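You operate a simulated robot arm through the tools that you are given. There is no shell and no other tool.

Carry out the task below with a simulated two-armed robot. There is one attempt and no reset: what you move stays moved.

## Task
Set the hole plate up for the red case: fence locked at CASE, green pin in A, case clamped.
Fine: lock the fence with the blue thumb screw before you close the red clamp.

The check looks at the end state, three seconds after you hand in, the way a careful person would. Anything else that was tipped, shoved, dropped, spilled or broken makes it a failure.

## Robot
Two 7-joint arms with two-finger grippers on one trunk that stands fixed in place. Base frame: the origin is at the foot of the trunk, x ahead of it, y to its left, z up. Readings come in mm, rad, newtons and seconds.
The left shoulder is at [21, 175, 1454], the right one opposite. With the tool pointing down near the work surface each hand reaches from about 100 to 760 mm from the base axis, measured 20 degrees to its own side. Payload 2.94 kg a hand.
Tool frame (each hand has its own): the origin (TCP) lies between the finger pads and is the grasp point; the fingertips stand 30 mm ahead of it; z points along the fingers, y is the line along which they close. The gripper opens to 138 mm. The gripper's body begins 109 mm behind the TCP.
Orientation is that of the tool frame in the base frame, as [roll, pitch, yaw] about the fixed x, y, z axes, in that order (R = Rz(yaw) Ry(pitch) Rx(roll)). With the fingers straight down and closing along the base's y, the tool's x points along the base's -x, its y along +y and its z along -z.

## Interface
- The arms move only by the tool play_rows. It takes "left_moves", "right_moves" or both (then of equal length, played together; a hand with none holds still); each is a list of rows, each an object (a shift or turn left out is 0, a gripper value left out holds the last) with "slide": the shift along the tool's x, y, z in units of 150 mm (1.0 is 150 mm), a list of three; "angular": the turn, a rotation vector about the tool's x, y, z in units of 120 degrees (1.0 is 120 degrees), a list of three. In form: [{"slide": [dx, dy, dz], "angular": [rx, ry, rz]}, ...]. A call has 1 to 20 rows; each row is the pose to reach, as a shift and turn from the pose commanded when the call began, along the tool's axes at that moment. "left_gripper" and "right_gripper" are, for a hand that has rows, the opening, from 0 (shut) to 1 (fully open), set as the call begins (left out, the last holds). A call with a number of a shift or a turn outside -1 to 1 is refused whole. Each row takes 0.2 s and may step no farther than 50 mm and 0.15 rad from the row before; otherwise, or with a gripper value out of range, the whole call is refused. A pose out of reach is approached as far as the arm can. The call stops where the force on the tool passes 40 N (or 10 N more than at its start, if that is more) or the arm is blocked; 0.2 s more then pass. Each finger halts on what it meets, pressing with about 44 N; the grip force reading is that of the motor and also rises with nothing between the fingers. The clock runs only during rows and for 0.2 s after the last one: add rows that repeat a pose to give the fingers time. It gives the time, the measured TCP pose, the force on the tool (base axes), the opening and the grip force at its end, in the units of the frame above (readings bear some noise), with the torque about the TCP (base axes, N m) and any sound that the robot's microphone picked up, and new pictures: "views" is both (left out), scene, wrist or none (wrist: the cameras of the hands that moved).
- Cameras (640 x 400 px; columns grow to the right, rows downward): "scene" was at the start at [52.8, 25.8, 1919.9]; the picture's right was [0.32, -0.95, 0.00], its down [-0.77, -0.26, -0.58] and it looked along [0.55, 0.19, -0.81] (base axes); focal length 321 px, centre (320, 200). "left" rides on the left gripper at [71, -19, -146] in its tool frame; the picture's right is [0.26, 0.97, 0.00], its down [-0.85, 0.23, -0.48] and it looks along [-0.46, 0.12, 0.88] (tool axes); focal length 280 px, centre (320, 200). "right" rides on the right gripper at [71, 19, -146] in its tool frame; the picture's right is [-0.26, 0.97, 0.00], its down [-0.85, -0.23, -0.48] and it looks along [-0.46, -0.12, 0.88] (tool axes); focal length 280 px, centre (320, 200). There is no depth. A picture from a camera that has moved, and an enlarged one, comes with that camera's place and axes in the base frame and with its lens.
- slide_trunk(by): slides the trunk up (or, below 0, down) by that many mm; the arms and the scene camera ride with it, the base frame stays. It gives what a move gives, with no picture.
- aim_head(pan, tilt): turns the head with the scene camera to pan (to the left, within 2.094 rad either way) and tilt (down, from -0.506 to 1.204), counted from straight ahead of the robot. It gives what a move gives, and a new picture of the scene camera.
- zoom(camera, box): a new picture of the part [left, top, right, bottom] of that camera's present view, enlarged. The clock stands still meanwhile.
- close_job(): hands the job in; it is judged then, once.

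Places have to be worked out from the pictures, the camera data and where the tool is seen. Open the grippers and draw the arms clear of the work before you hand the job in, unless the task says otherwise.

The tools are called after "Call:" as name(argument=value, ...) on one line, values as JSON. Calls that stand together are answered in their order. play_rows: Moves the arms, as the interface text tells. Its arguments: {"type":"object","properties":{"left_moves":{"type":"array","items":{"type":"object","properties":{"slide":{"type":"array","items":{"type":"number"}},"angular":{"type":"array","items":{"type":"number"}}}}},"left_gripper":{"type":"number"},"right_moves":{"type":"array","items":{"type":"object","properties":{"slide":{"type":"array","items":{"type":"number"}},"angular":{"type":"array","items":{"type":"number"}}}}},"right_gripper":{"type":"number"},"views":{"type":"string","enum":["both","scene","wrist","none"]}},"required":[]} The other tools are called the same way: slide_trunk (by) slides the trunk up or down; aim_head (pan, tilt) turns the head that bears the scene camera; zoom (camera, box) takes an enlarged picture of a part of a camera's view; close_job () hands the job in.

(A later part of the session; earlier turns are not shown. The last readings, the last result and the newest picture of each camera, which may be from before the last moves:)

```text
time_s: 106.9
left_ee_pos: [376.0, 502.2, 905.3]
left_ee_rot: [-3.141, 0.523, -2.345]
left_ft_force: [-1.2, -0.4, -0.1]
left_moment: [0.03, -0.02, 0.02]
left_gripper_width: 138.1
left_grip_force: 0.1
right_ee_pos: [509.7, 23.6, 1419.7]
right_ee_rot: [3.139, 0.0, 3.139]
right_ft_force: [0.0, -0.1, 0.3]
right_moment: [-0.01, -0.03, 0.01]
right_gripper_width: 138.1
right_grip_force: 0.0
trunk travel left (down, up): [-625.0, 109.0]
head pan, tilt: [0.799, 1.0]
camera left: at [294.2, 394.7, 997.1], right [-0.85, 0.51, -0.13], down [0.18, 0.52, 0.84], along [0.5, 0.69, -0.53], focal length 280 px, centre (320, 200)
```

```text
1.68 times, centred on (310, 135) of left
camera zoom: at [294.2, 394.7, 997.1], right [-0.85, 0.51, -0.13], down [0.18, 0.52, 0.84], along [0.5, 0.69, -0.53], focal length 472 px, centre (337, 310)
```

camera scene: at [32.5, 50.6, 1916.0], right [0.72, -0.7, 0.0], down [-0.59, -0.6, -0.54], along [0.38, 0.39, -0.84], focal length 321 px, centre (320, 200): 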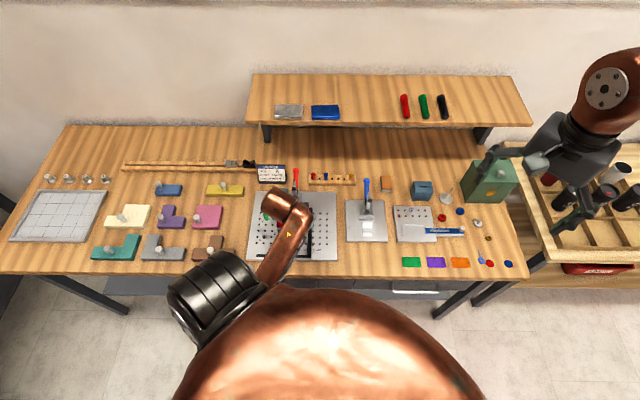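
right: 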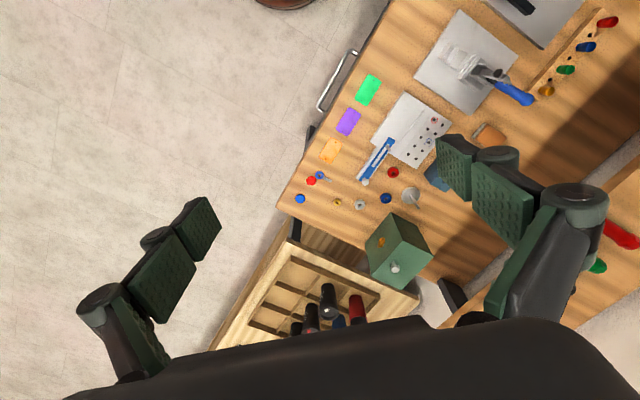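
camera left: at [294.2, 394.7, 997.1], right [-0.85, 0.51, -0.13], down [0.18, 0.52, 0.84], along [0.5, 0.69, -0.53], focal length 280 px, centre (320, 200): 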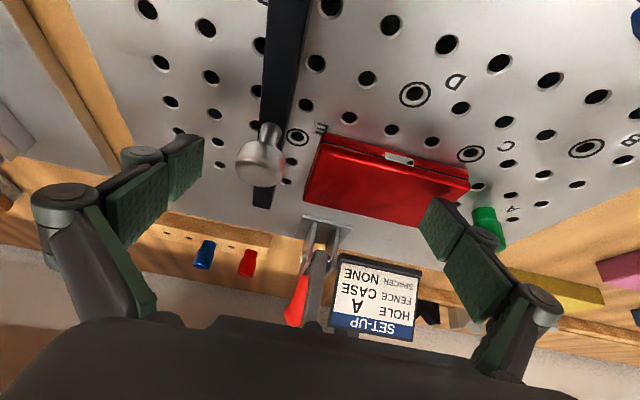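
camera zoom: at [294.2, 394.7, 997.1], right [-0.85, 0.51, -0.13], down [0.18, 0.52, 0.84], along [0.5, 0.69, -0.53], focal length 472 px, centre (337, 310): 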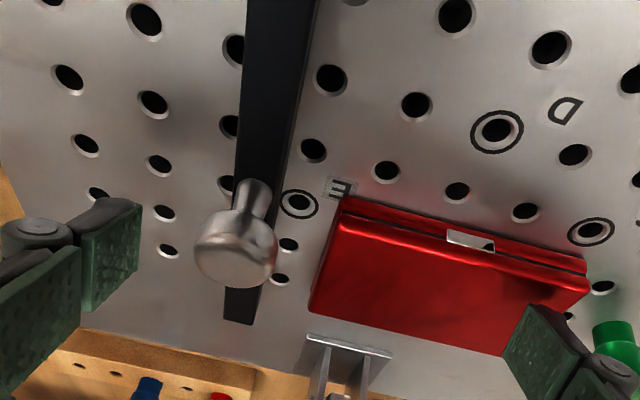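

The case didn't move: fully open, the fingertips are retracted (only about 3 mm ahead of the TCP by the image), so the finger passed over the case. I'll go up 15 mm and back left to the starting point, then come down lower.

Call:
play_rows(left_moves=[{"slide": [-0.05, 0, -0.0866]}, {"slide": [-0.05, 0.08, -0.0866]}, {"slide": [-0.05, 0.16, -0.0866]}, {"slide": [-0.05, 0.16, -0.0866]}], views="wrist")

Call:
zoom(camera="left", box=[120, 20, 520, 260])

```text
time_s: 107.9
left_ee_pos: [359.2, 519.4, 920.7]
left_ee_rot: [3.142, 0.523, -2.344]
left_ft_force: [0.8, -0.5, -0.3]
left_moment: [0.01, -0.03, -0.02]
left_gripper_width: 137.9
left_grip_force: 0.0
right_ee_pos: [509.6, 21.9, 1419.4]
right_ee_rot: [3.139, -0.001, 3.141]
right_ft_force: [-0.9, -0.5, 0.4]
right_moment: [-0.01, -0.01, 0.03]
right_gripper_width: 138.0
right_grip_force: 0.0
trunk travel left (down, up): [-625.0, 109.0]
head pan, tilt: [0.799, 1.0]
camera left: at [277.9, 411.4, 1012.4], right [-0.85, 0.51, -0.13], down [0.18, 0.52, 0.84], along [0.5, 0.69, -0.53], focal length 280 px, centre (320, 200)
```

left: 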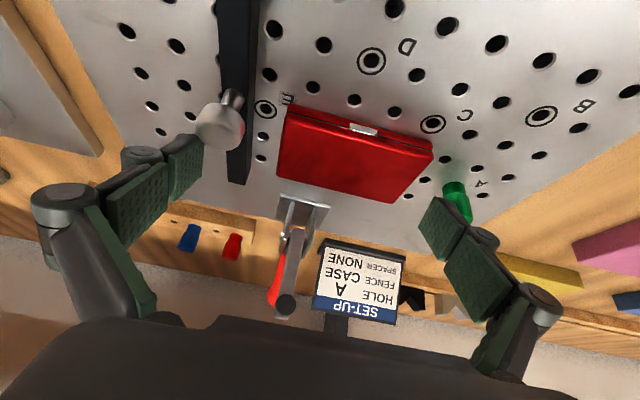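

```text
1.60 times, centred on (320, 140) of left
camera zoom: at [277.9, 411.4, 1012.4], right [-0.85, 0.51, -0.13], down [0.18, 0.52, 0.84], along [0.5, 0.69, -0.53], focal length 449 px, centre (320, 296)
```

zoom: 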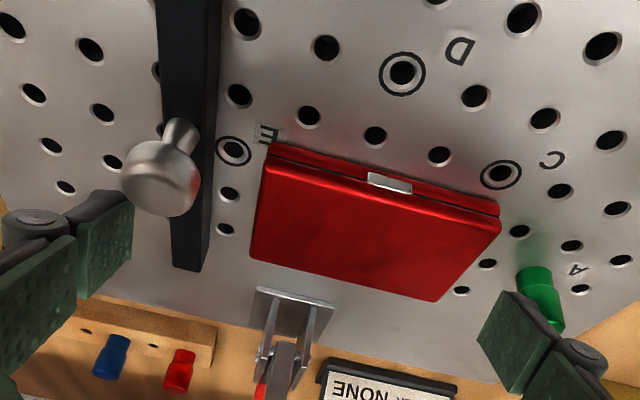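

I'll shift 15 mm forward in t so the push goes through the case's middle, then descend 32 mm so the retracted tips reach push height.

Call:
play_rows(left_moves=[{"slide": [-0.0866, 0, 0.05]}, {"slide": [-0.05, 0, 0.115]}, {"slide": [0.0, 0, 0.2]}, {"slide": [0.0, 0, 0.2]}], views="wrist")

Call:
zoom(camera="left", box=[120, 20, 520, 260])

```text
time_s: 108.9
left_ee_pos: [369.3, 531.1, 894.2]
left_ee_rot: [3.141, 0.523, -2.343]
left_ft_force: [-0.6, -0.2, -0.2]
left_moment: [0.01, -0.02, 0.01]
left_gripper_width: 138.0
left_grip_force: 0.0
right_ee_pos: [510.1, 22.0, 1419.4]
right_ee_rot: [3.139, 0.0, -3.142]
right_ft_force: [0.0, -0.1, 0.2]
right_moment: [0.0, -0.02, -0.04]
right_gripper_width: 138.0
right_grip_force: 0.1
trunk travel left (down, up): [-625.0, 109.0]
head pan, tilt: [0.799, 1.0]
camera left: at [288.4, 422.7, 985.7], right [-0.85, 0.51, -0.13], down [0.18, 0.52, 0.84], along [0.5, 0.69, -0.53], focal length 280 px, centre (320, 200)
```

left: 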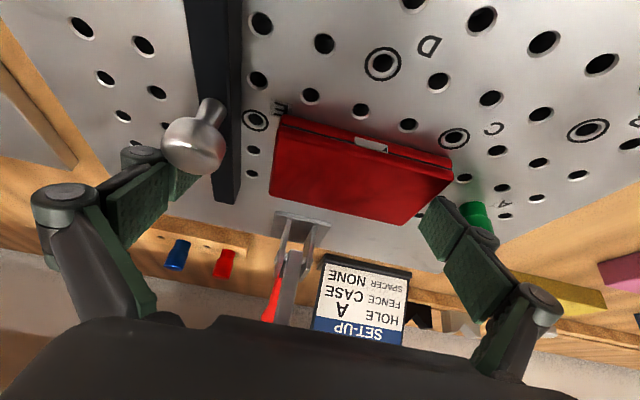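

```text
1.60 times, centred on (320, 140) of left
camera zoom: at [288.4, 422.7, 985.7], right [-0.85, 0.51, -0.13], down [0.18, 0.52, 0.84], along [0.5, 0.69, -0.53], focal length 449 px, centre (320, 296)
```

zoom: 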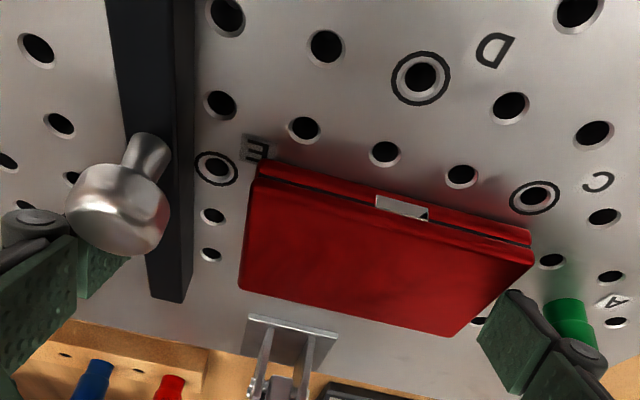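

The finger is beside the case with the pin clear (zero force). I'll lower 4 mm more and push 14 mm to the right as a first bite.

Call:
play_rows(left_moves=[{"slide": [0.0133, 0, 0.0231]}, {"slide": [0.0133, -0.02, 0.0231]}, {"slide": [0.0133, -0.04, 0.0231]}, {"slide": [0.0133, -0.06, 0.0231]}, {"slide": [0.0133, -0.08, 0.0231]}, {"slide": [0.0133, -0.0933, 0.0231]}], views="wrist")

Call:
zoom(camera="left", box=[120, 20, 520, 260])

```text
time_s: 110.3
left_ee_pos: [378.1, 520.6, 890.7]
left_ee_rot: [-3.138, 0.524, -2.345]
left_ft_force: [-0.1, -0.2, -0.3]
left_moment: [0.03, -0.01, 0.01]
left_gripper_width: 138.3
left_grip_force: 0.1
right_ee_pos: [510.4, 22.7, 1419.4]
right_ee_rot: [3.141, 0.0, 3.141]
right_ft_force: [0.5, 0.0, -0.2]
right_moment: [0.03, -0.03, 0.01]
right_gripper_width: 138.3
right_grip_force: 0.2
trunk travel left (down, up): [-625.0, 109.0]
head pan, tilt: [0.799, 1.0]
camera left: at [298.6, 412.9, 982.2], right [-0.85, 0.51, -0.13], down [0.18, 0.52, 0.84], along [0.5, 0.69, -0.53], focal length 280 px, centre (320, 200)
```

left: 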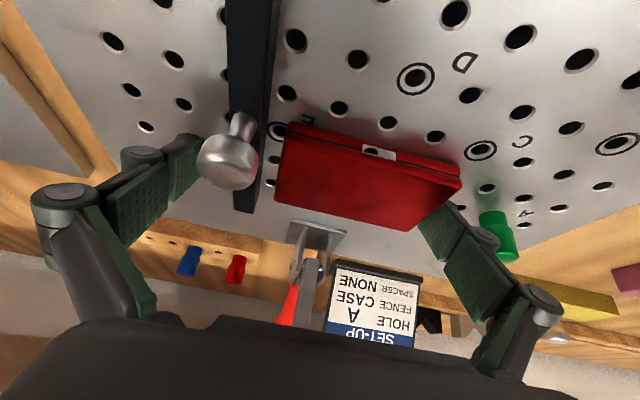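

```text
1.60 times, centred on (320, 140) of left
camera zoom: at [298.6, 412.9, 982.2], right [-0.85, 0.51, -0.13], down [0.18, 0.52, 0.84], along [0.5, 0.69, -0.53], focal length 449 px, centre (320, 296)
```

zoom: 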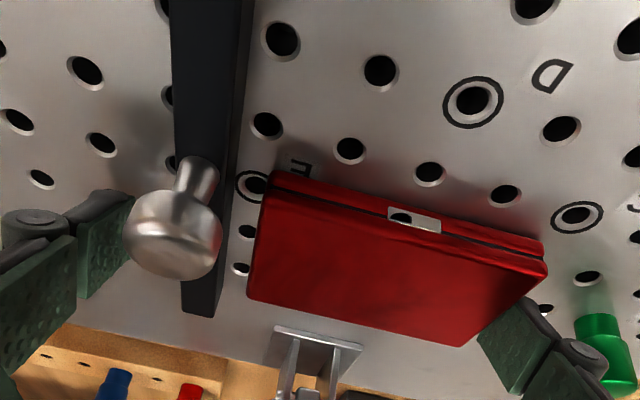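

It is moving: the gap to the fence is now about 11.5 mm and the case stays square. I'll push another 9.5 mm slowly.

Call:
play_rows(left_moves=[{"slide": [0, -0.0133, 0]}, {"slide": [0, -0.0267, 0]}, {"slide": [0, -0.04, 0]}, {"slide": [0, -0.0533, 0]}, {"slide": [0, -0.0633, 0]}, {"slide": [0, -0.0633, 0]}], views="none")

Call:
zoom(camera="left", box=[120, 20, 520, 260])

Call:
zoom(camera="scene", box=[270, 190, 340, 260])

```text
time_s: 111.7
left_ee_pos: [386.2, 514.2, 890.8]
left_ee_rot: [-3.141, 0.524, -2.343]
left_ft_force: [-0.6, -0.2, -0.5]
left_moment: [-0.05, 0.0, 0.02]
left_gripper_width: 138.0
left_grip_force: 0.1
right_ee_pos: [510.7, 22.6, 1418.1]
right_ee_rot: [3.138, 0.0, -3.141]
right_ft_force: [-1.1, -0.3, 0.1]
right_moment: [0.03, -0.01, 0.01]
right_gripper_width: 138.0
right_grip_force: 0.0
trunk travel left (down, up): [-625.0, 109.0]
head pan, tilt: [0.799, 1.0]
```

```text
1.60 times, centred on (320, 140) of left
camera zoom: at [305.1, 406.1, 982.4], right [-0.85, 0.51, -0.13], down [0.18, 0.52, 0.84], along [0.5, 0.69, -0.53], focal length 449 px, centre (320, 296)
```

zoom: 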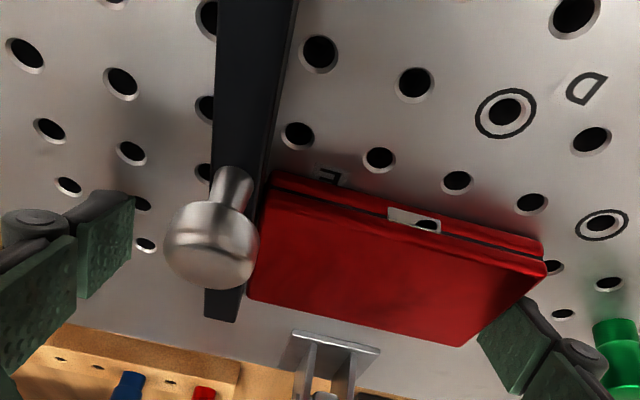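

```text
5.71 times, centred on (305, 225) of scene
camera zoom: at [32.3, 50.9, 1916.0], right [0.72, -0.7, 0.0], down [-0.59, -0.6, -0.54], along [0.38, 0.39, -0.84], focal length 1833 px, centre (406, 57)
```

zoom: 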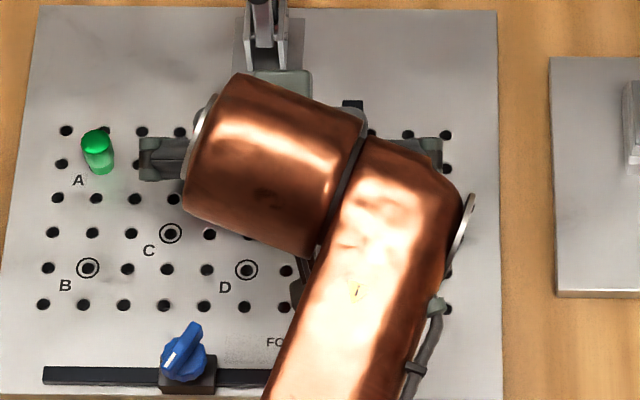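

The case is nearly at the fence. I'll zoom to judge the remaining gap.

Call:
zoom(camera="left", box=[240, 90, 340, 230])

```text
2.86 times, centred on (290, 160) of left
camera zoom: at [305.1, 406.1, 982.4], right [-0.85, 0.51, -0.13], down [0.18, 0.52, 0.84], along [0.5, 0.69, -0.53], focal length 801 px, centre (406, 314)
```

zoom: 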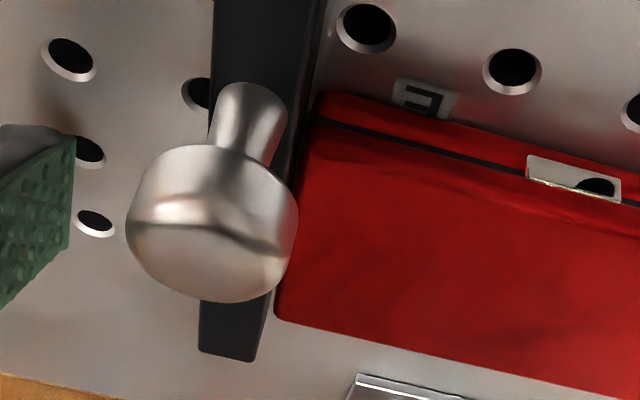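

About 2 mm of gap remains. I'll push in 0.7 mm increments and watch the force.

Call:
play_rows(left_moves=[{"slide": [0, -0.005, 0]}, {"slide": [0, -0.01, 0]}, {"slide": [0, -0.01, 0]}], views="none")

Call:
play_rows(left_moves=[{"slide": [0, -0.005, 0]}, {"slide": [0, -0.005, 0]}], views="none")

Call:
zoom(camera="left", box=[240, 90, 340, 230])

```text
time_s: 112.5
left_ee_pos: [386.5, 513.5, 891.7]
left_ee_rot: [3.142, 0.523, -2.344]
left_ft_force: [-0.2, 1.6, 0.9]
left_moment: [0.08, 0.05, -0.05]
left_gripper_width: 138.1
left_grip_force: 0.1
right_ee_pos: [509.2, 23.2, 1420.0]
right_ee_rot: [3.139, 0.0, -3.141]
right_ft_force: [0.2, -0.1, 0.6]
right_moment: [-0.02, 0.0, -0.01]
right_gripper_width: 138.1
right_grip_force: 0.2
trunk travel left (down, up): [-625.0, 109.0]
head pan, tilt: [0.799, 1.0]
```

```text
time_s: 113.1
left_ee_pos: [388.5, 513.9, 891.1]
left_ee_rot: [-3.141, 0.522, -2.342]
left_ft_force: [-1.4, 3.4, 0.7]
left_moment: [0.07, 0.05, -0.03]
left_gripper_width: 138.1
left_grip_force: 0.1
right_ee_pos: [510.1, 24.0, 1419.9]
right_ee_rot: [3.141, -0.001, 3.142]
right_ft_force: [0.3, 0.3, 0.9]
right_moment: [0.03, -0.02, -0.03]
right_gripper_width: 138.3
right_grip_force: 0.0
trunk travel left (down, up): [-625.0, 109.0]
head pan, tilt: [0.799, 1.0]
```

```text
2.86 times, centred on (290, 160) of left
camera zoom: at [306.6, 405.0, 982.2], right [-0.85, 0.51, -0.13], down [0.18, 0.52, 0.84], along [0.5, 0.69, -0.53], focal length 801 px, centre (406, 314)
```

zoom: 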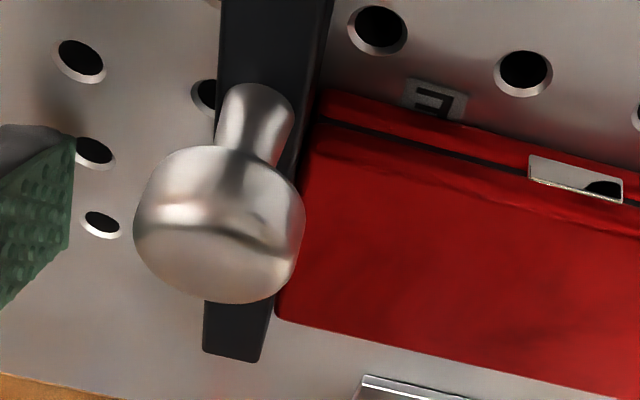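

The force rose to 3.4 N, so the case now touches the fence. I'll back the finger off 5 mm, lift away, and inspect everything from above.

Call:
play_rows(left_moves=[{"slide": [0, 0.02, 0]}, {"slide": [0, 0.033, 0]}, {"slide": [-0.05, 0.033, -0.0866]}, {"slide": [-0.15, 0.033, -0.26]}, {"slide": [-0.27, 0.033, -0.46]}, {"slide": [-0.4, 0.033, -0.69]}], views="both")

Call:
zoom(camera="left", box=[220, 0, 460, 170])

```text
time_s: 114.5
left_ee_pos: [385.1, 515.5, 1010.4]
left_ee_rot: [-3.14, 0.523, -2.343]
left_ft_force: [-1.1, -0.4, 0.4]
left_moment: [0.03, 0.01, 0.0]
left_gripper_width: 138.1
left_grip_force: 0.0
right_ee_pos: [511.2, 23.0, 1419.2]
right_ee_rot: [3.139, -0.001, 3.141]
right_ft_force: [0.2, 0.0, -0.7]
right_moment: [-0.03, 0.02, -0.02]
right_gripper_width: 138.4
right_grip_force: 0.1
trunk travel left (down, up): [-625.0, 109.0]
head pan, tilt: [0.799, 1.0]
camera scene: at [32.7, 50.4, 1916.0], right [0.72, -0.7, 0.0], down [-0.59, -0.6, -0.54], along [0.38, 0.39, -0.84], focal length 321 px, centre (320, 200)
camera left: at [303.6, 407.7, 1101.9], right [-0.85, 0.51, -0.13], down [0.18, 0.52, 0.84], along [0.5, 0.69, -0.53], focal length 280 px, centre (320, 200)
```

scene: 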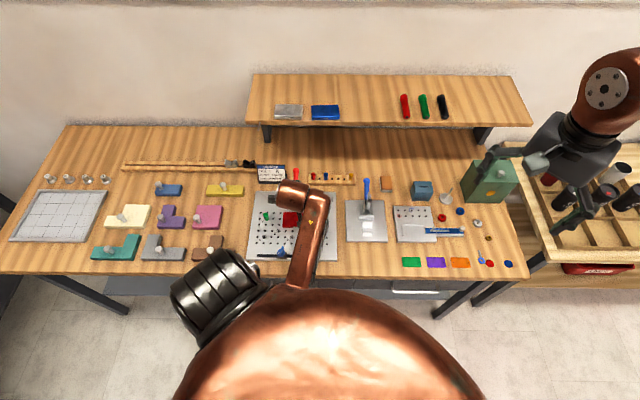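
left: 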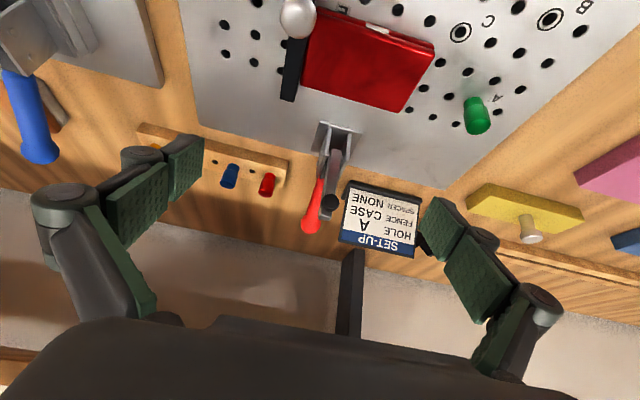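

```text
2.35 times, centred on (340, 85) of left
camera zoom: at [303.6, 407.7, 1101.9], right [-0.85, 0.51, -0.13], down [0.18, 0.52, 0.84], along [0.5, 0.69, -0.53], focal length 660 px, centre (273, 471)
```

zoom: 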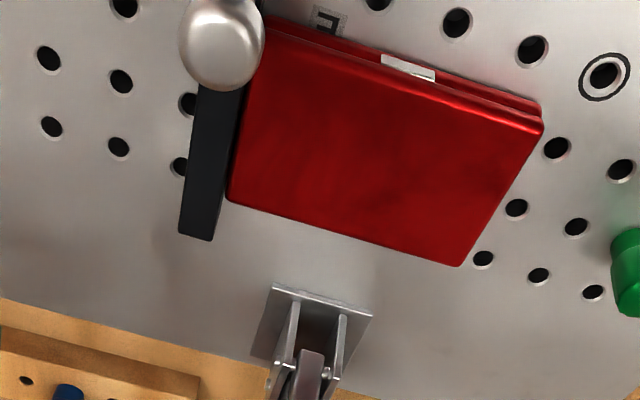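

The case sits square against the fence and centred under the clamp. Now I'll study the red clamp's handle and arm before closing it.

Call:
zoom(camera="left", box=[270, 100, 390, 250])

Call:
zoom(camera="scene", box=[265, 160, 335, 230])

Call:
zoom(camera="right", box=[400, 0, 560, 120])

```text
2.67 times, centred on (330, 175) of left
camera zoom: at [303.6, 407.7, 1101.9], right [-0.85, 0.51, -0.13], down [0.18, 0.52, 0.84], along [0.5, 0.69, -0.53], focal length 748 px, centre (293, 267)
```

zoom: 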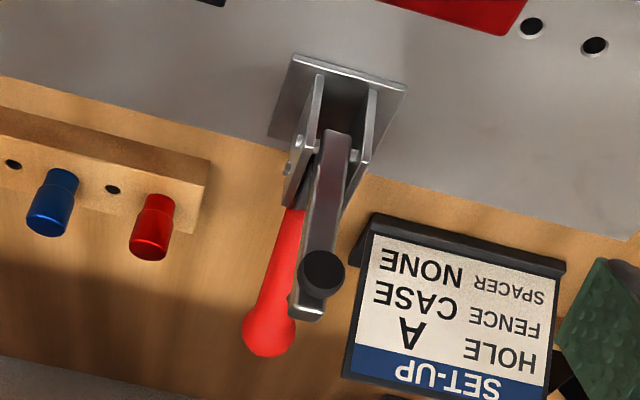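

```text
5.71 times, centred on (300, 195) of scene
camera zoom: at [32.7, 50.4, 1916.0], right [0.72, -0.7, 0.0], down [-0.59, -0.6, -0.54], along [0.38, 0.39, -0.84], focal length 1833 px, centre (434, 229)
```

zoom: 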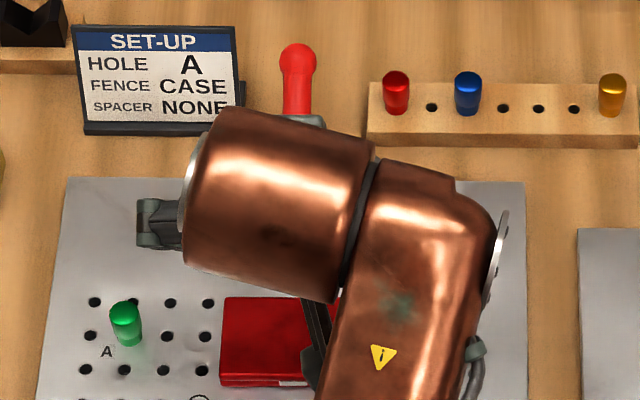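

```text
3.33 times, centred on (480, 60) of right
camera zoom: at [439.0, 42.4, 1565.8], right [0.26, 0.97, 0.0], down [0.85, -0.23, 0.48], along [0.46, -0.12, -0.88], focal length 935 px, centre (-213, 667)
```

zoom: 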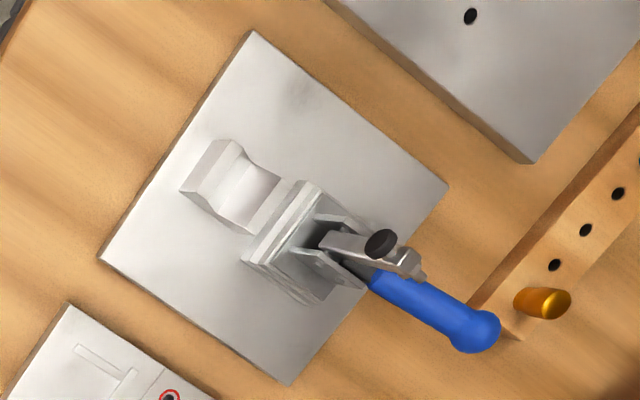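

The handle ball is at s≈-104, t≈818, z≈943, but where the pad will land is uncertain, possibly t≈640–668, while the case spans t≈608–666. I'll swing the wrist around for a side view of the clamp before touching it.

Call:
play_rows(left_moves=[{"slide": [-0.036, -0.026, -0.03], "angular": [-0.0341, 0, -0.0591]}, {"slide": [-0.073, -0.053, -0.03], "angular": [-0.0683, 0, -0.1183]}, {"slide": [-0.109, -0.079, -0.03], "angular": [-0.1024, 0, -0.1774]}, {"slide": [-0.145, -0.105, -0.03], "angular": [-0.1365, 0, -0.2365]}, {"slide": [-0.182, -0.132, -0.03], "angular": [-0.1707, 0, -0.2956]}, {"slide": [-0.218, -0.158, -0.03], "angular": [-0.2048, 0, -0.3548]}, {"slide": [-0.255, -0.185, -0.03], "angular": [-0.239, 0, -0.4139]}, {"slide": [-0.291, -0.211, -0.03], "angular": [-0.2731, 0, -0.473]}, {"slide": [-0.327, -0.237, -0.03], "angular": [-0.3072, 0, -0.5321]}, {"slide": [-0.364, -0.264, -0.03], "angular": [-0.3414, 0, -0.5913]}, {"slide": [-0.4, -0.29, -0.03], "angular": [-0.3755, 0, -0.6504]}], views="both")

```text
time_s: 116.9
left_ee_pos: [451.4, 523.1, 1044.2]
left_ee_rot: [-3.141, 0.524, -0.768]
left_ft_force: [-0.2, 0.2, 0.0]
left_moment: [0.0, 0.03, -0.01]
left_gripper_width: 138.1
left_grip_force: 0.0
right_ee_pos: [511.2, 23.1, 1418.4]
right_ee_rot: [3.141, 0.001, -3.141]
right_ft_force: [-0.3, 0.5, -0.6]
right_moment: [-0.03, 0.03, -0.05]
right_gripper_width: 138.1
right_grip_force: 0.1
trunk travel left (down, up): [-625.0, 109.0]
head pan, tilt: [0.799, 1.0]
camera scene: at [33.3, 51.5, 1916.0], right [0.72, -0.7, 0.0], down [-0.59, -0.6, -0.54], along [0.38, 0.39, -0.84], focal length 321 px, centre (320, 200)
camera left: at [559.7, 443.7, 1135.2], right [-0.51, -0.85, -0.13], down [-0.52, 0.18, 0.84], along [-0.69, 0.49, -0.53], focal length 280 px, centre (320, 200)
```

scene: 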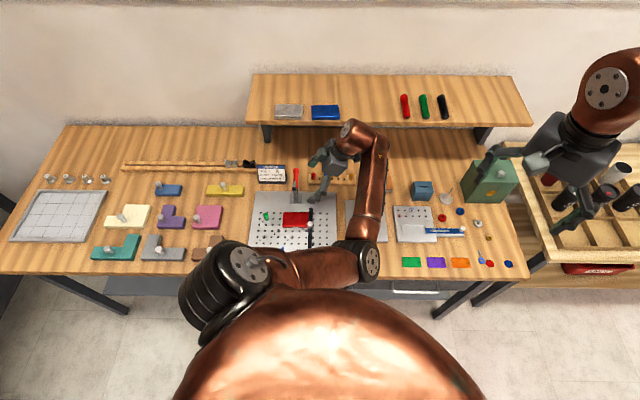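
left: 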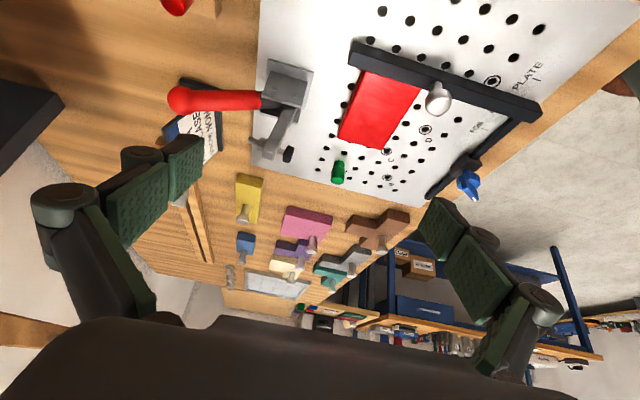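

That's a good side view of the clamp and the case. Zooming in.

Call:
zoom(camera="left", box=[150, 40, 350, 180])

Call:
zoom(camera="left", box=[320, 20, 560, 200])

Call:
zoom(camera="scene", box=[240, 160, 345, 265])

```text
2.86 times, centred on (250, 110) of left
camera zoom: at [559.7, 443.7, 1135.2], right [-0.51, -0.85, -0.13], down [-0.52, 0.18, 0.84], along [-0.69, 0.49, -0.53], focal length 801 px, centre (520, 457)
```

zoom: 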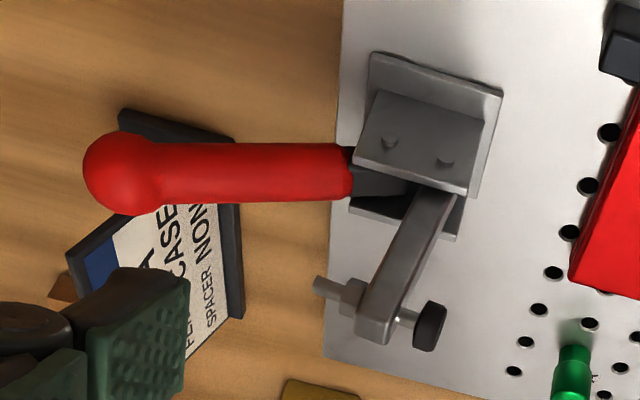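

```text
2.22 times, centred on (440, 110) of left
camera zoom: at [559.7, 443.7, 1135.2], right [-0.51, -0.85, -0.13], down [-0.52, 0.18, 0.84], along [-0.69, 0.49, -0.53], focal length 623 px, centre (53, 400)
```

zoom: 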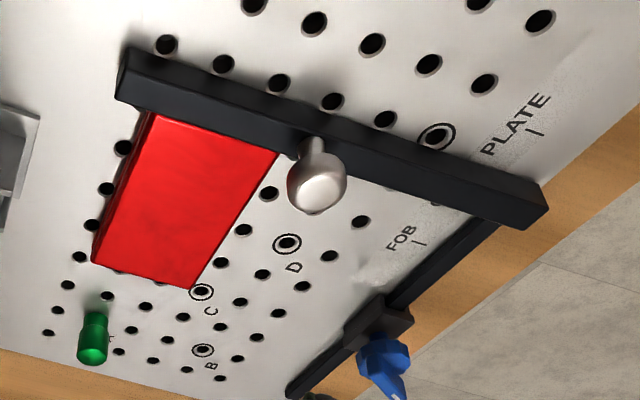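

```text
3.81 times, centred on (292, 212) of scene
camera zoom: at [33.3, 51.5, 1916.0], right [0.72, -0.7, 0.0], down [-0.59, -0.6, -0.54], along [0.38, 0.39, -0.84], focal length 1222 px, centre (425, 152)
```

zoom: 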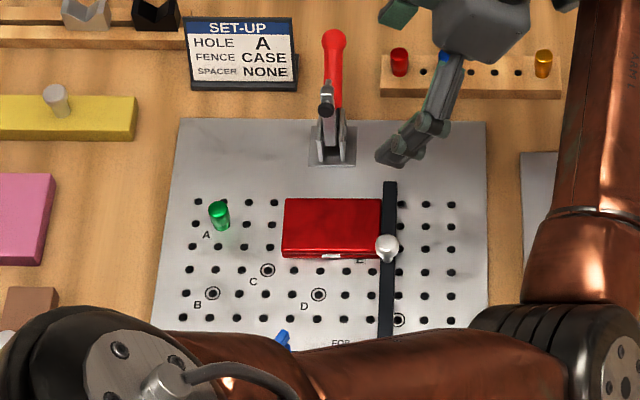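

From the side view: arm pivot at about (t=723, z=905), arm about 65 mm, so the pad will land at t≈661, only about 5 mm inside the case's back edge (t≈666). I'll shift the case about 18 mm further back along the fence so the pad sits well on it. First I'll straighten the hand.

Call:
play_rows(left_moves=[{"slide": [-0.017, 0.1, -0.03], "angular": [0, 0.0625, 0]}, {"slide": [-0.033, 0.2, -0.058], "angular": [0, 0.125, 0]}, {"slide": [-0.05, 0.3, -0.087], "angular": [0, 0.1875, 0]}, {"slide": [-0.0667, 0.4, -0.115], "angular": [0, 0.25, 0]}], views="none")

Call:
play_rows(left_moves=[{"slide": [-0.038, 0.0392, 0.01], "angular": [0, 0, 0.0684]}, {"slide": [-0.076, 0.0784, 0.03], "angular": [0, 0, 0.1368]}, {"slide": [-0.114, 0.1175, 0.06], "angular": [0, 0, 0.2052]}, {"slide": [-0.152, 0.1567, 0.1], "angular": [0, 0, 0.2736]}, {"slide": [-0.19, 0.1959, 0.14], "angular": [0, 0, 0.342]}, {"slide": [-0.228, 0.2351, 0.18], "angular": [0, 0, 0.4105]}, {"slide": [-0.266, 0.2743, 0.22], "angular": [0, 0, 0.4789]}, {"slide": [-0.304, 0.3135, 0.27], "angular": [0, 0, 0.5473]}, {"slide": [-0.342, 0.3526, 0.32], "angular": [0, 0, 0.6157]}, {"slide": [-0.38, 0.3918, 0.37], "angular": [0, 0, 0.6841]}, {"slide": [-0.418, 0.431, 0.427], "angular": [0, 0, 0.7525]}], left_gripper=0.0, views="both")

```text
time_s: 117.9
left_ee_pos: [407.9, 478.1, 1064.4]
left_ee_rot: [-3.138, -0.001, -0.772]
left_ft_force: [0.2, -0.2, 0.3]
left_moment: [-0.02, 0.0, 0.01]
left_gripper_width: 137.9
left_grip_force: 0.0
right_ee_pos: [508.8, 23.3, 1419.3]
right_ee_rot: [3.138, 0.002, -3.142]
right_ft_force: [-0.2, 0.5, -0.3]
right_moment: [0.01, -0.02, 0.04]
right_gripper_width: 138.0
right_grip_force: 0.1
trunk travel left (down, up): [-625.0, 109.0]
head pan, tilt: [0.799, 1.0]
```

```text
time_s: 120.3
left_ee_pos: [318.6, 475.7, 1000.1]
left_ee_rot: [-3.141, 0.001, -2.35]
left_ft_force: [-0.2, 0.4, 0.0]
left_moment: [0.01, -0.01, 0.01]
left_gripper_width: 0.2
left_grip_force: 28.5
right_ee_pos: [509.0, 22.6, 1418.6]
right_ee_rot: [3.14, -0.001, 3.141]
right_ft_force: [0.4, 0.0, 0.1]
right_moment: [-0.01, -0.04, 0.01]
right_gripper_width: 138.0
right_grip_force: 0.0
trunk travel left (down, up): [-625.0, 109.0]
head pan, tilt: [0.799, 1.0]
camera scene: at [31.8, 51.0, 1916.0], right [0.72, -0.7, 0.0], down [-0.59, -0.6, -0.54], along [0.38, 0.39, -0.84], focal length 321 px, centre (320, 200)
camera left: at [281.0, 413.4, 1145.9], right [-0.87, 0.49, 0.0], down [0.43, 0.77, 0.48], along [0.23, 0.41, -0.88], focal length 280 px, centre (320, 200)
```

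scene: 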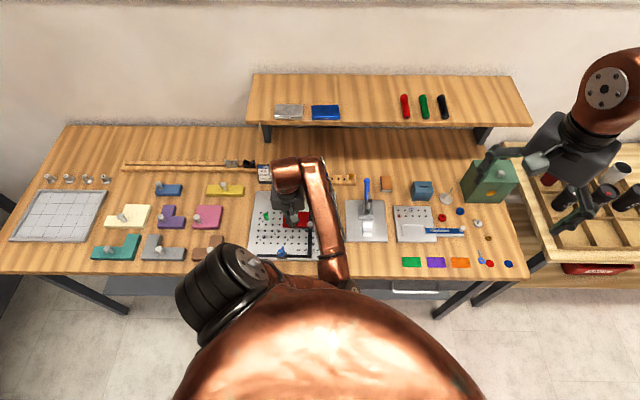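
left: 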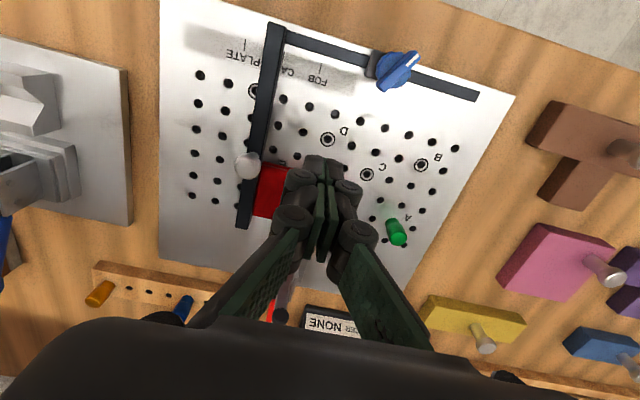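

The hand is straight, closed, in front of the case. I'll lower the closed fingertips to just above the plate in front of the case's front edge.

Call:
play_rows(left_moves=[{"slide": [0, 0, 0.2]}, {"slide": [0, 0, 0.4]}, {"slide": [0, 0, 0.567]}, {"slide": [0, 0, 0.567]}], views="wrist")

Call:
zoom(camera="left", box=[200, 90, 440, 270])

```text
time_s: 121.5
left_ee_pos: [332.0, 495.3, 930.6]
left_ee_rot: [-3.141, 0.043, -2.335]
left_ft_force: [0.1, 0.4, -0.4]
left_moment: [0.0, 0.02, -0.02]
left_gripper_width: 0.0
left_grip_force: 28.5
right_ee_pos: [509.8, 23.2, 1419.6]
right_ee_rot: [3.141, 0.001, -3.141]
right_ft_force: [0.4, 0.6, 0.0]
right_moment: [-0.04, -0.01, -0.02]
right_gripper_width: 138.4
right_grip_force: 0.1
trunk travel left (down, up): [-625.0, 109.0]
head pan, tilt: [0.799, 1.0]
stopped in row 4 (left hand): the arm was blocked; the commanded pose is now the measured one
camera left: at [291.6, 428.8, 1074.3], right [-0.88, 0.48, -0.01], down [0.41, 0.76, 0.51], along [0.25, 0.44, -0.86], focal length 280 px, centre (320, 200)
```

left: 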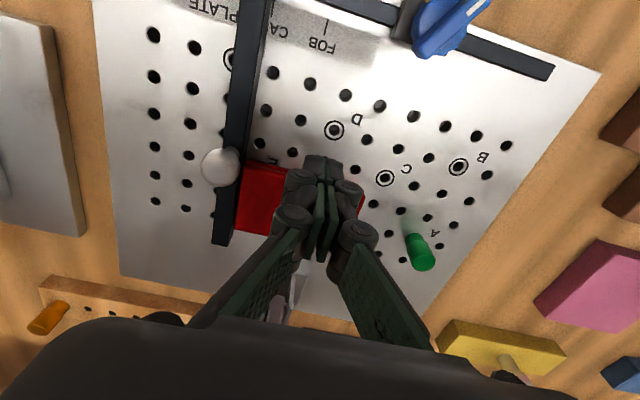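

```text
2.22 times, centred on (320, 180) of left
camera zoom: at [291.6, 428.8, 1074.3], right [-0.88, 0.48, -0.01], down [0.41, 0.76, 0.51], along [0.25, 0.44, -0.86], focal length 623 px, centre (320, 244)
```

zoom: 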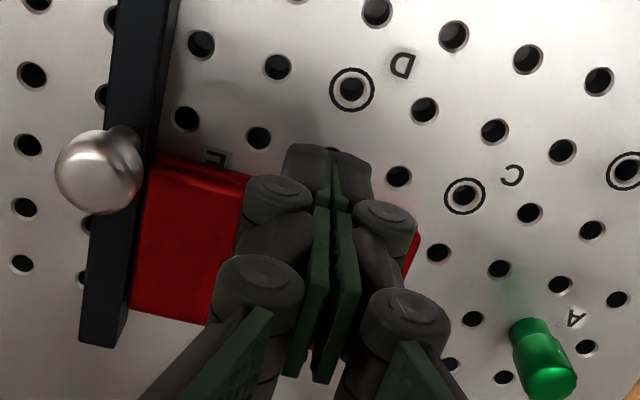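

The arm reported being blocked before reaching the pose, and the hand drifted to t≈587. I'll look at the arm's posture.

Call:
aim_head(pan=0.8, tilt=1.1)

```text
time_s: 122.2
left_ee_pos: [330.2, 497.5, 931.6]
left_ee_rot: [3.14, 0.043, -2.338]
left_ft_force: [-0.5, -0.4, 0.6]
left_moment: [0.04, 0.02, 0.0]
left_gripper_width: 0.1
left_grip_force: 28.5
right_ee_pos: [509.3, 23.6, 1419.7]
right_ee_rot: [3.141, 0.0, -3.141]
right_ft_force: [-0.6, -0.3, 0.0]
right_moment: [0.0, -0.02, -0.06]
right_gripper_width: 138.1
right_grip_force: 0.1
trunk travel left (down, up): [-625.0, 109.0]
head pan, tilt: [0.799, 1.1]
camera scene: at [27.9, 46.4, 1909.4], right [0.72, -0.7, 0.0], down [-0.62, -0.64, -0.45], along [0.32, 0.33, -0.89], focal length 321 px, centre (320, 200)
```

scene: 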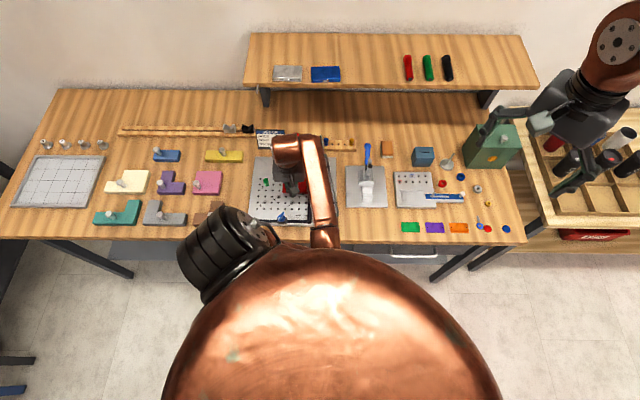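

The elbow has folded in close to my trunk, which blocks the arm. I'll raise the hand well up to unfold the arm and return to a cleaner posture before trying again.

Call:
play_rows(left_moves=[{"slide": [0.02, 0, -0.2]}, {"slide": [0.04, 0, -0.4]}, {"slide": [0.04, 0, -0.6]}, {"slide": [0.04, 0, -0.8]}, {"slide": [0.04, 0, -1.0]}], views="none")

Call:
play_rows(left_moves=[{"slide": [0, 0, -0.2], "angular": [0, 0, 0.06]}, {"slide": [0, 0, -0.4], "angular": [0, 0, 0.12]}, {"slide": [0, 0, -0.6], "angular": [0, 0, 0.18]}, {"slide": [0, 0, -0.8], "angular": [0, 0, 0.24]}, {"slide": [0, 0, -1.0], "angular": [0, 0, 0.3]}, {"slide": [0, 0, -1.0], "angular": [0, 0, 0.37]}], views="both")

```text
time_s: 123.4
left_ee_pos: [321.5, 484.9, 1079.6]
left_ee_rot: [-3.14, 0.037, -2.337]
left_ft_force: [0.8, -0.5, 0.4]
left_moment: [-0.03, -0.02, 0.02]
left_gripper_width: 0.1
left_grip_force: 27.3
right_ee_pos: [510.7, 24.0, 1419.4]
right_ee_rot: [3.139, -0.001, 3.141]
right_ft_force: [1.0, 0.6, 0.6]
right_moment: [-0.05, 0.0, 0.01]
right_gripper_width: 137.8
right_grip_force: 0.0
trunk travel left (down, up): [-625.0, 109.0]
head pan, tilt: [0.799, 1.1]
```

```text
time_s: 124.8
left_ee_pos: [318.2, 481.0, 1229.3]
left_ee_rot: [3.114, 0.027, -3.115]
left_ft_force: [0.5, 0.4, 1.3]
left_moment: [-0.02, -0.01, -0.02]
left_gripper_width: 0.1
left_grip_force: 28.7
right_ee_pos: [509.1, 24.9, 1419.5]
right_ee_rot: [3.139, 0.002, 3.141]
right_ft_force: [-0.7, 0.2, -0.5]
right_moment: [0.01, 0.06, 0.0]
right_gripper_width: 138.1
right_grip_force: 0.1
trunk travel left (down, up): [-625.0, 109.0]
head pan, tilt: [0.799, 1.1]
camera scene: at [28.1, 46.5, 1909.4], right [0.72, -0.7, 0.0], down [-0.62, -0.64, -0.45], along [0.32, 0.33, -0.89], focal length 321 px, centre (320, 200)
camera left: at [243.3, 457.2, 1373.0], right [-0.29, 0.96, 0.02], down [0.83, 0.24, 0.5], along [0.48, 0.16, -0.86], focal length 280 px, centre (320, 200)
```

scene: 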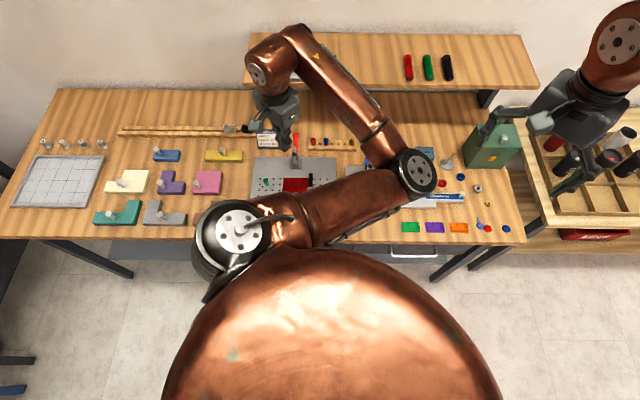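
left: 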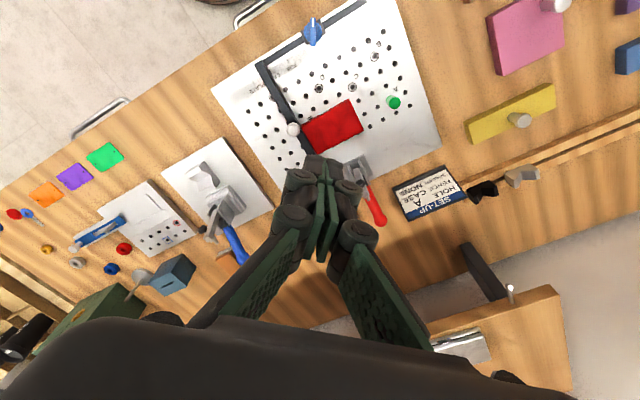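

The elbow is now out to the right; I prefer it on the left as before. I'll rotate the hand clockwise at this safe height and see whether the elbow swings back.

Call:
play_rows(left_moves=[{"slide": [0, 0, 0], "angular": [0, 0, 0.068]}, {"slide": [0, 0, 0], "angular": [0, 0, 0.136]}, {"slide": [0, 0, 0], "angular": [0, 0, 0.204]}, {"slide": [0, 0, 0], "angular": [0, 0, 0.272]}, {"slide": [0, 0, 0], "angular": [0, 0, 0.34]}, {"slide": [0, 0, 0], "angular": [0, 0, 0.408]}, {"slide": [0, 0, 0], "angular": [0, 0, 0.476]}], views="scene")

```text
time_s: 126.4
left_ee_pos: [319.0, 480.4, 1229.7]
left_ee_rot: [3.105, -0.007, 2.172]
left_ft_force: [-0.6, -0.4, 0.5]
left_moment: [-0.01, 0.01, -0.03]
left_gripper_width: 0.0
left_grip_force: 28.1
right_ee_pos: [509.9, 24.2, 1419.8]
right_ee_rot: [3.139, 0.001, 3.141]
right_ft_force: [0.1, -0.5, -0.1]
right_moment: [0.02, 0.0, 0.05]
right_gripper_width: 137.8
right_grip_force: 0.1
trunk travel left (down, up): [-625.0, 109.0]
head pan, tilt: [0.799, 1.1]
camera scene: at [27.9, 46.2, 1909.4], right [0.72, -0.7, 0.0], down [-0.62, -0.64, -0.45], along [0.32, 0.33, -0.89], focal length 321 px, centre (320, 200)
```

scene: 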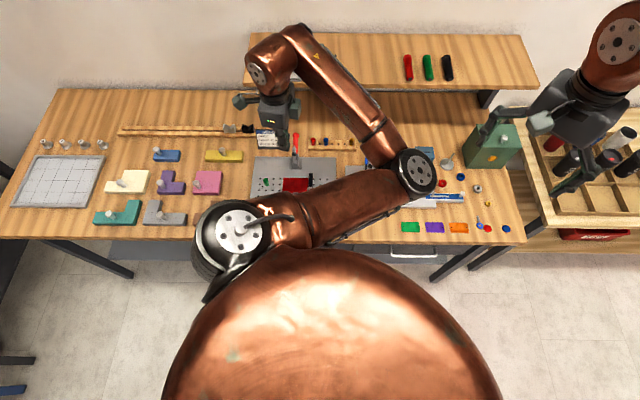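

Yaw alone turns only the wrist, so the elbow stays right. For the remaining pushes I'll work with this posture but tilt the wrist slightly away from me to keep the arm more extended. First I'll rotate back to the bench-aligned yaw.

Call:
play_rows(left_moves=[{"angular": [0, 0, -0.0703]}, {"angular": [0, 0, -0.1406]}, {"angular": [0, 0, -0.2109]}, {"angular": [0, 0, -0.2812]}, {"angular": [0, 0, -0.3515]}, {"angular": [0, 0, -0.4219]}, {"angular": [0, 0, -0.4922]}, {"angular": [0, 0, -0.5625]}, {"angular": [0, 0, -0.6328]}, {"angular": [0, 0, -0.7031]}, {"angular": [0, 0, -0.7734]}, {"angular": [0, 0, -0.8437]}], views="none")

```text
time_s: 129.0
left_ee_pos: [318.9, 480.5, 1228.9]
left_ee_rot: [-3.141, 0.04, -2.34]
left_ft_force: [0.3, -0.5, 0.2]
left_moment: [0.03, -0.02, 0.01]
left_gripper_width: 0.0
left_grip_force: 28.7
right_ee_pos: [510.2, 24.2, 1420.2]
right_ee_rot: [3.14, 0.0, 3.141]
right_ft_force: [-1.0, 1.3, -0.8]
right_moment: [-0.02, 0.0, 0.0]
right_gripper_width: 138.4
right_grip_force: 0.1
trunk travel left (down, up): [-625.0, 109.0]
head pan, tilt: [0.799, 1.1]
```

I'll tilt the wrist 15° away from me while descending toward the front of the case.

Call:
play_rows(left_moves=[{"slide": [-0.03, -0.01, 0.2], "angular": [0, 0.029, 0]}, {"slide": [-0.06, -0.02, 0.4], "angular": [0, 0.058, 0]}, {"slide": [-0.09, -0.02, 0.6], "angular": [0, 0.087, 0]}, {"slide": [-0.12, -0.02, 0.8], "angular": [0, 0.116, 0]}, {"slide": [-0.153, -0.02, 1.0], "angular": [0, 0.144, 0]}], views="both")

```text
time_s: 130.2
left_ee_pos: [340.7, 500.2, 1080.7]
left_ee_rot: [-3.139, -0.266, -2.342]
left_ft_force: [0.2, 0.1, -0.5]
left_moment: [-0.01, 0.04, 0.02]
left_gripper_width: 0.0
left_grip_force: 28.2
right_ee_pos: [509.7, 23.6, 1418.4]
right_ee_rot: [3.14, 0.0, -3.14]
right_ft_force: [0.3, 0.8, 0.0]
right_moment: [-0.04, 0.01, 0.02]
right_gripper_width: 138.0
right_grip_force: 0.1
trunk travel left (down, up): [-625.0, 109.0]
head pan, tilt: [0.799, 1.1]
camera scene: at [28.3, 47.3, 1909.4], right [0.72, -0.7, 0.0], down [-0.62, -0.64, -0.45], along [0.32, 0.32, -0.89], focal length 321 px, centre (320, 200)
camera left: at [333.1, 466.4, 1239.3], right [-0.87, 0.49, 0.07], down [0.49, 0.84, 0.24], along [0.06, 0.24, -0.97], focal length 280 px, centre (320, 200)
```

scene: 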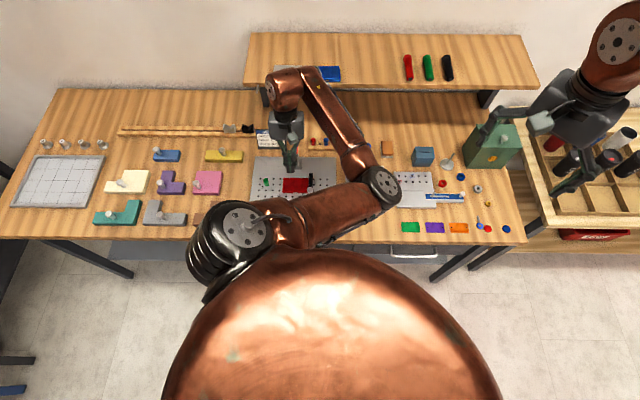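
left: 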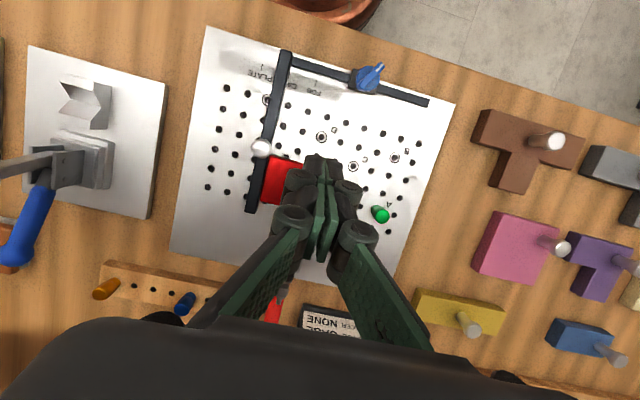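

Good, that posture looks free. I'll lower 140 mm, keeping in front of the case.

Call:
play_rows(left_moves=[{"slide": [-0.01, 0, 0.18]}, {"slide": [-0.05, 0, 0.36]}, {"slide": [-0.1, 0, 0.55]}, {"slide": [-0.15, 0, 0.74]}, {"slide": [-0.194, 0, 0.915]}], views="both")

Call:
zoom(camera="left", box=[200, 60, 440, 240])

```text
time_s: 131.4
left_ee_pos: [337.4, 494.2, 939.2]
left_ee_rot: [3.14, -0.264, -2.343]
left_ft_force: [-0.3, 0.6, 0.0]
left_moment: [0.01, 0.01, 0.02]
left_gripper_width: 0.0
left_grip_force: 28.0
right_ee_pos: [510.3, 23.4, 1420.6]
right_ee_rot: [3.14, -0.001, 3.14]
right_ft_force: [1.0, 0.3, -0.1]
right_moment: [-0.05, 0.0, 0.0]
right_gripper_width: 138.0
right_grip_force: 0.0
trunk travel left (down, up): [-625.0, 109.0]
head pan, tilt: [0.799, 1.1]
camera scene: at [27.8, 46.7, 1909.4], right [0.72, -0.7, 0.0], down [-0.62, -0.64, -0.45], along [0.32, 0.33, -0.89], focal length 321 px, centre (320, 200)
camera left: at [328.4, 459.9, 1099.6], right [-0.87, 0.49, 0.07], down [0.49, 0.84, 0.24], along [0.06, 0.24, -0.97], focal length 280 px, centre (320, 200)
```

scene: 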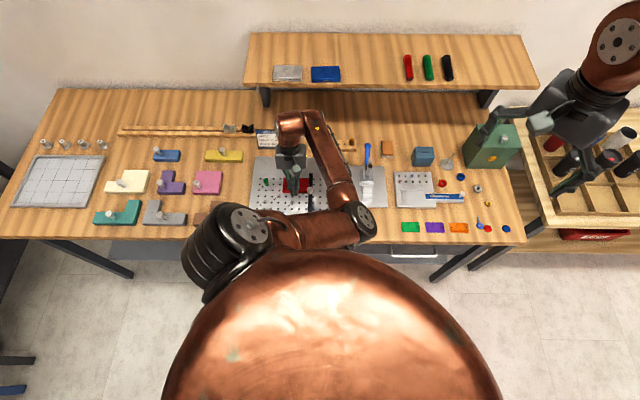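
left: 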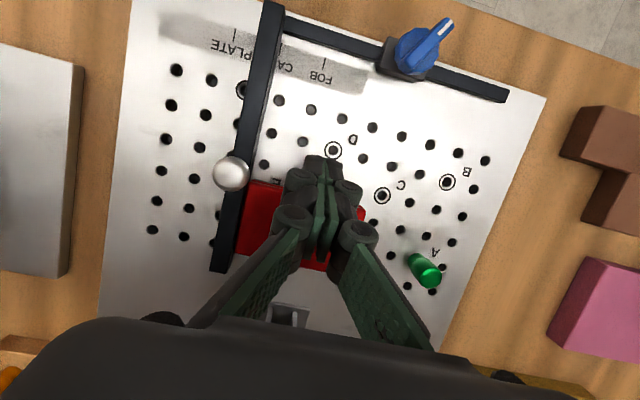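

```text
2.22 times, centred on (320, 150) of left
camera zoom: at [328.4, 459.9, 1099.6], right [-0.87, 0.49, 0.07], down [0.49, 0.84, 0.24], along [0.06, 0.24, -0.97], focal length 623 px, centre (320, 311)
```

zoom: 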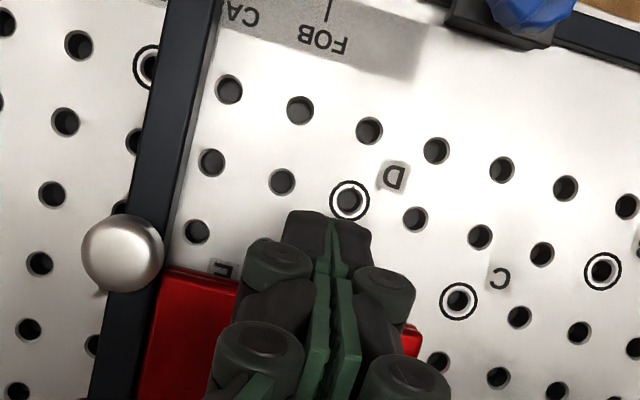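

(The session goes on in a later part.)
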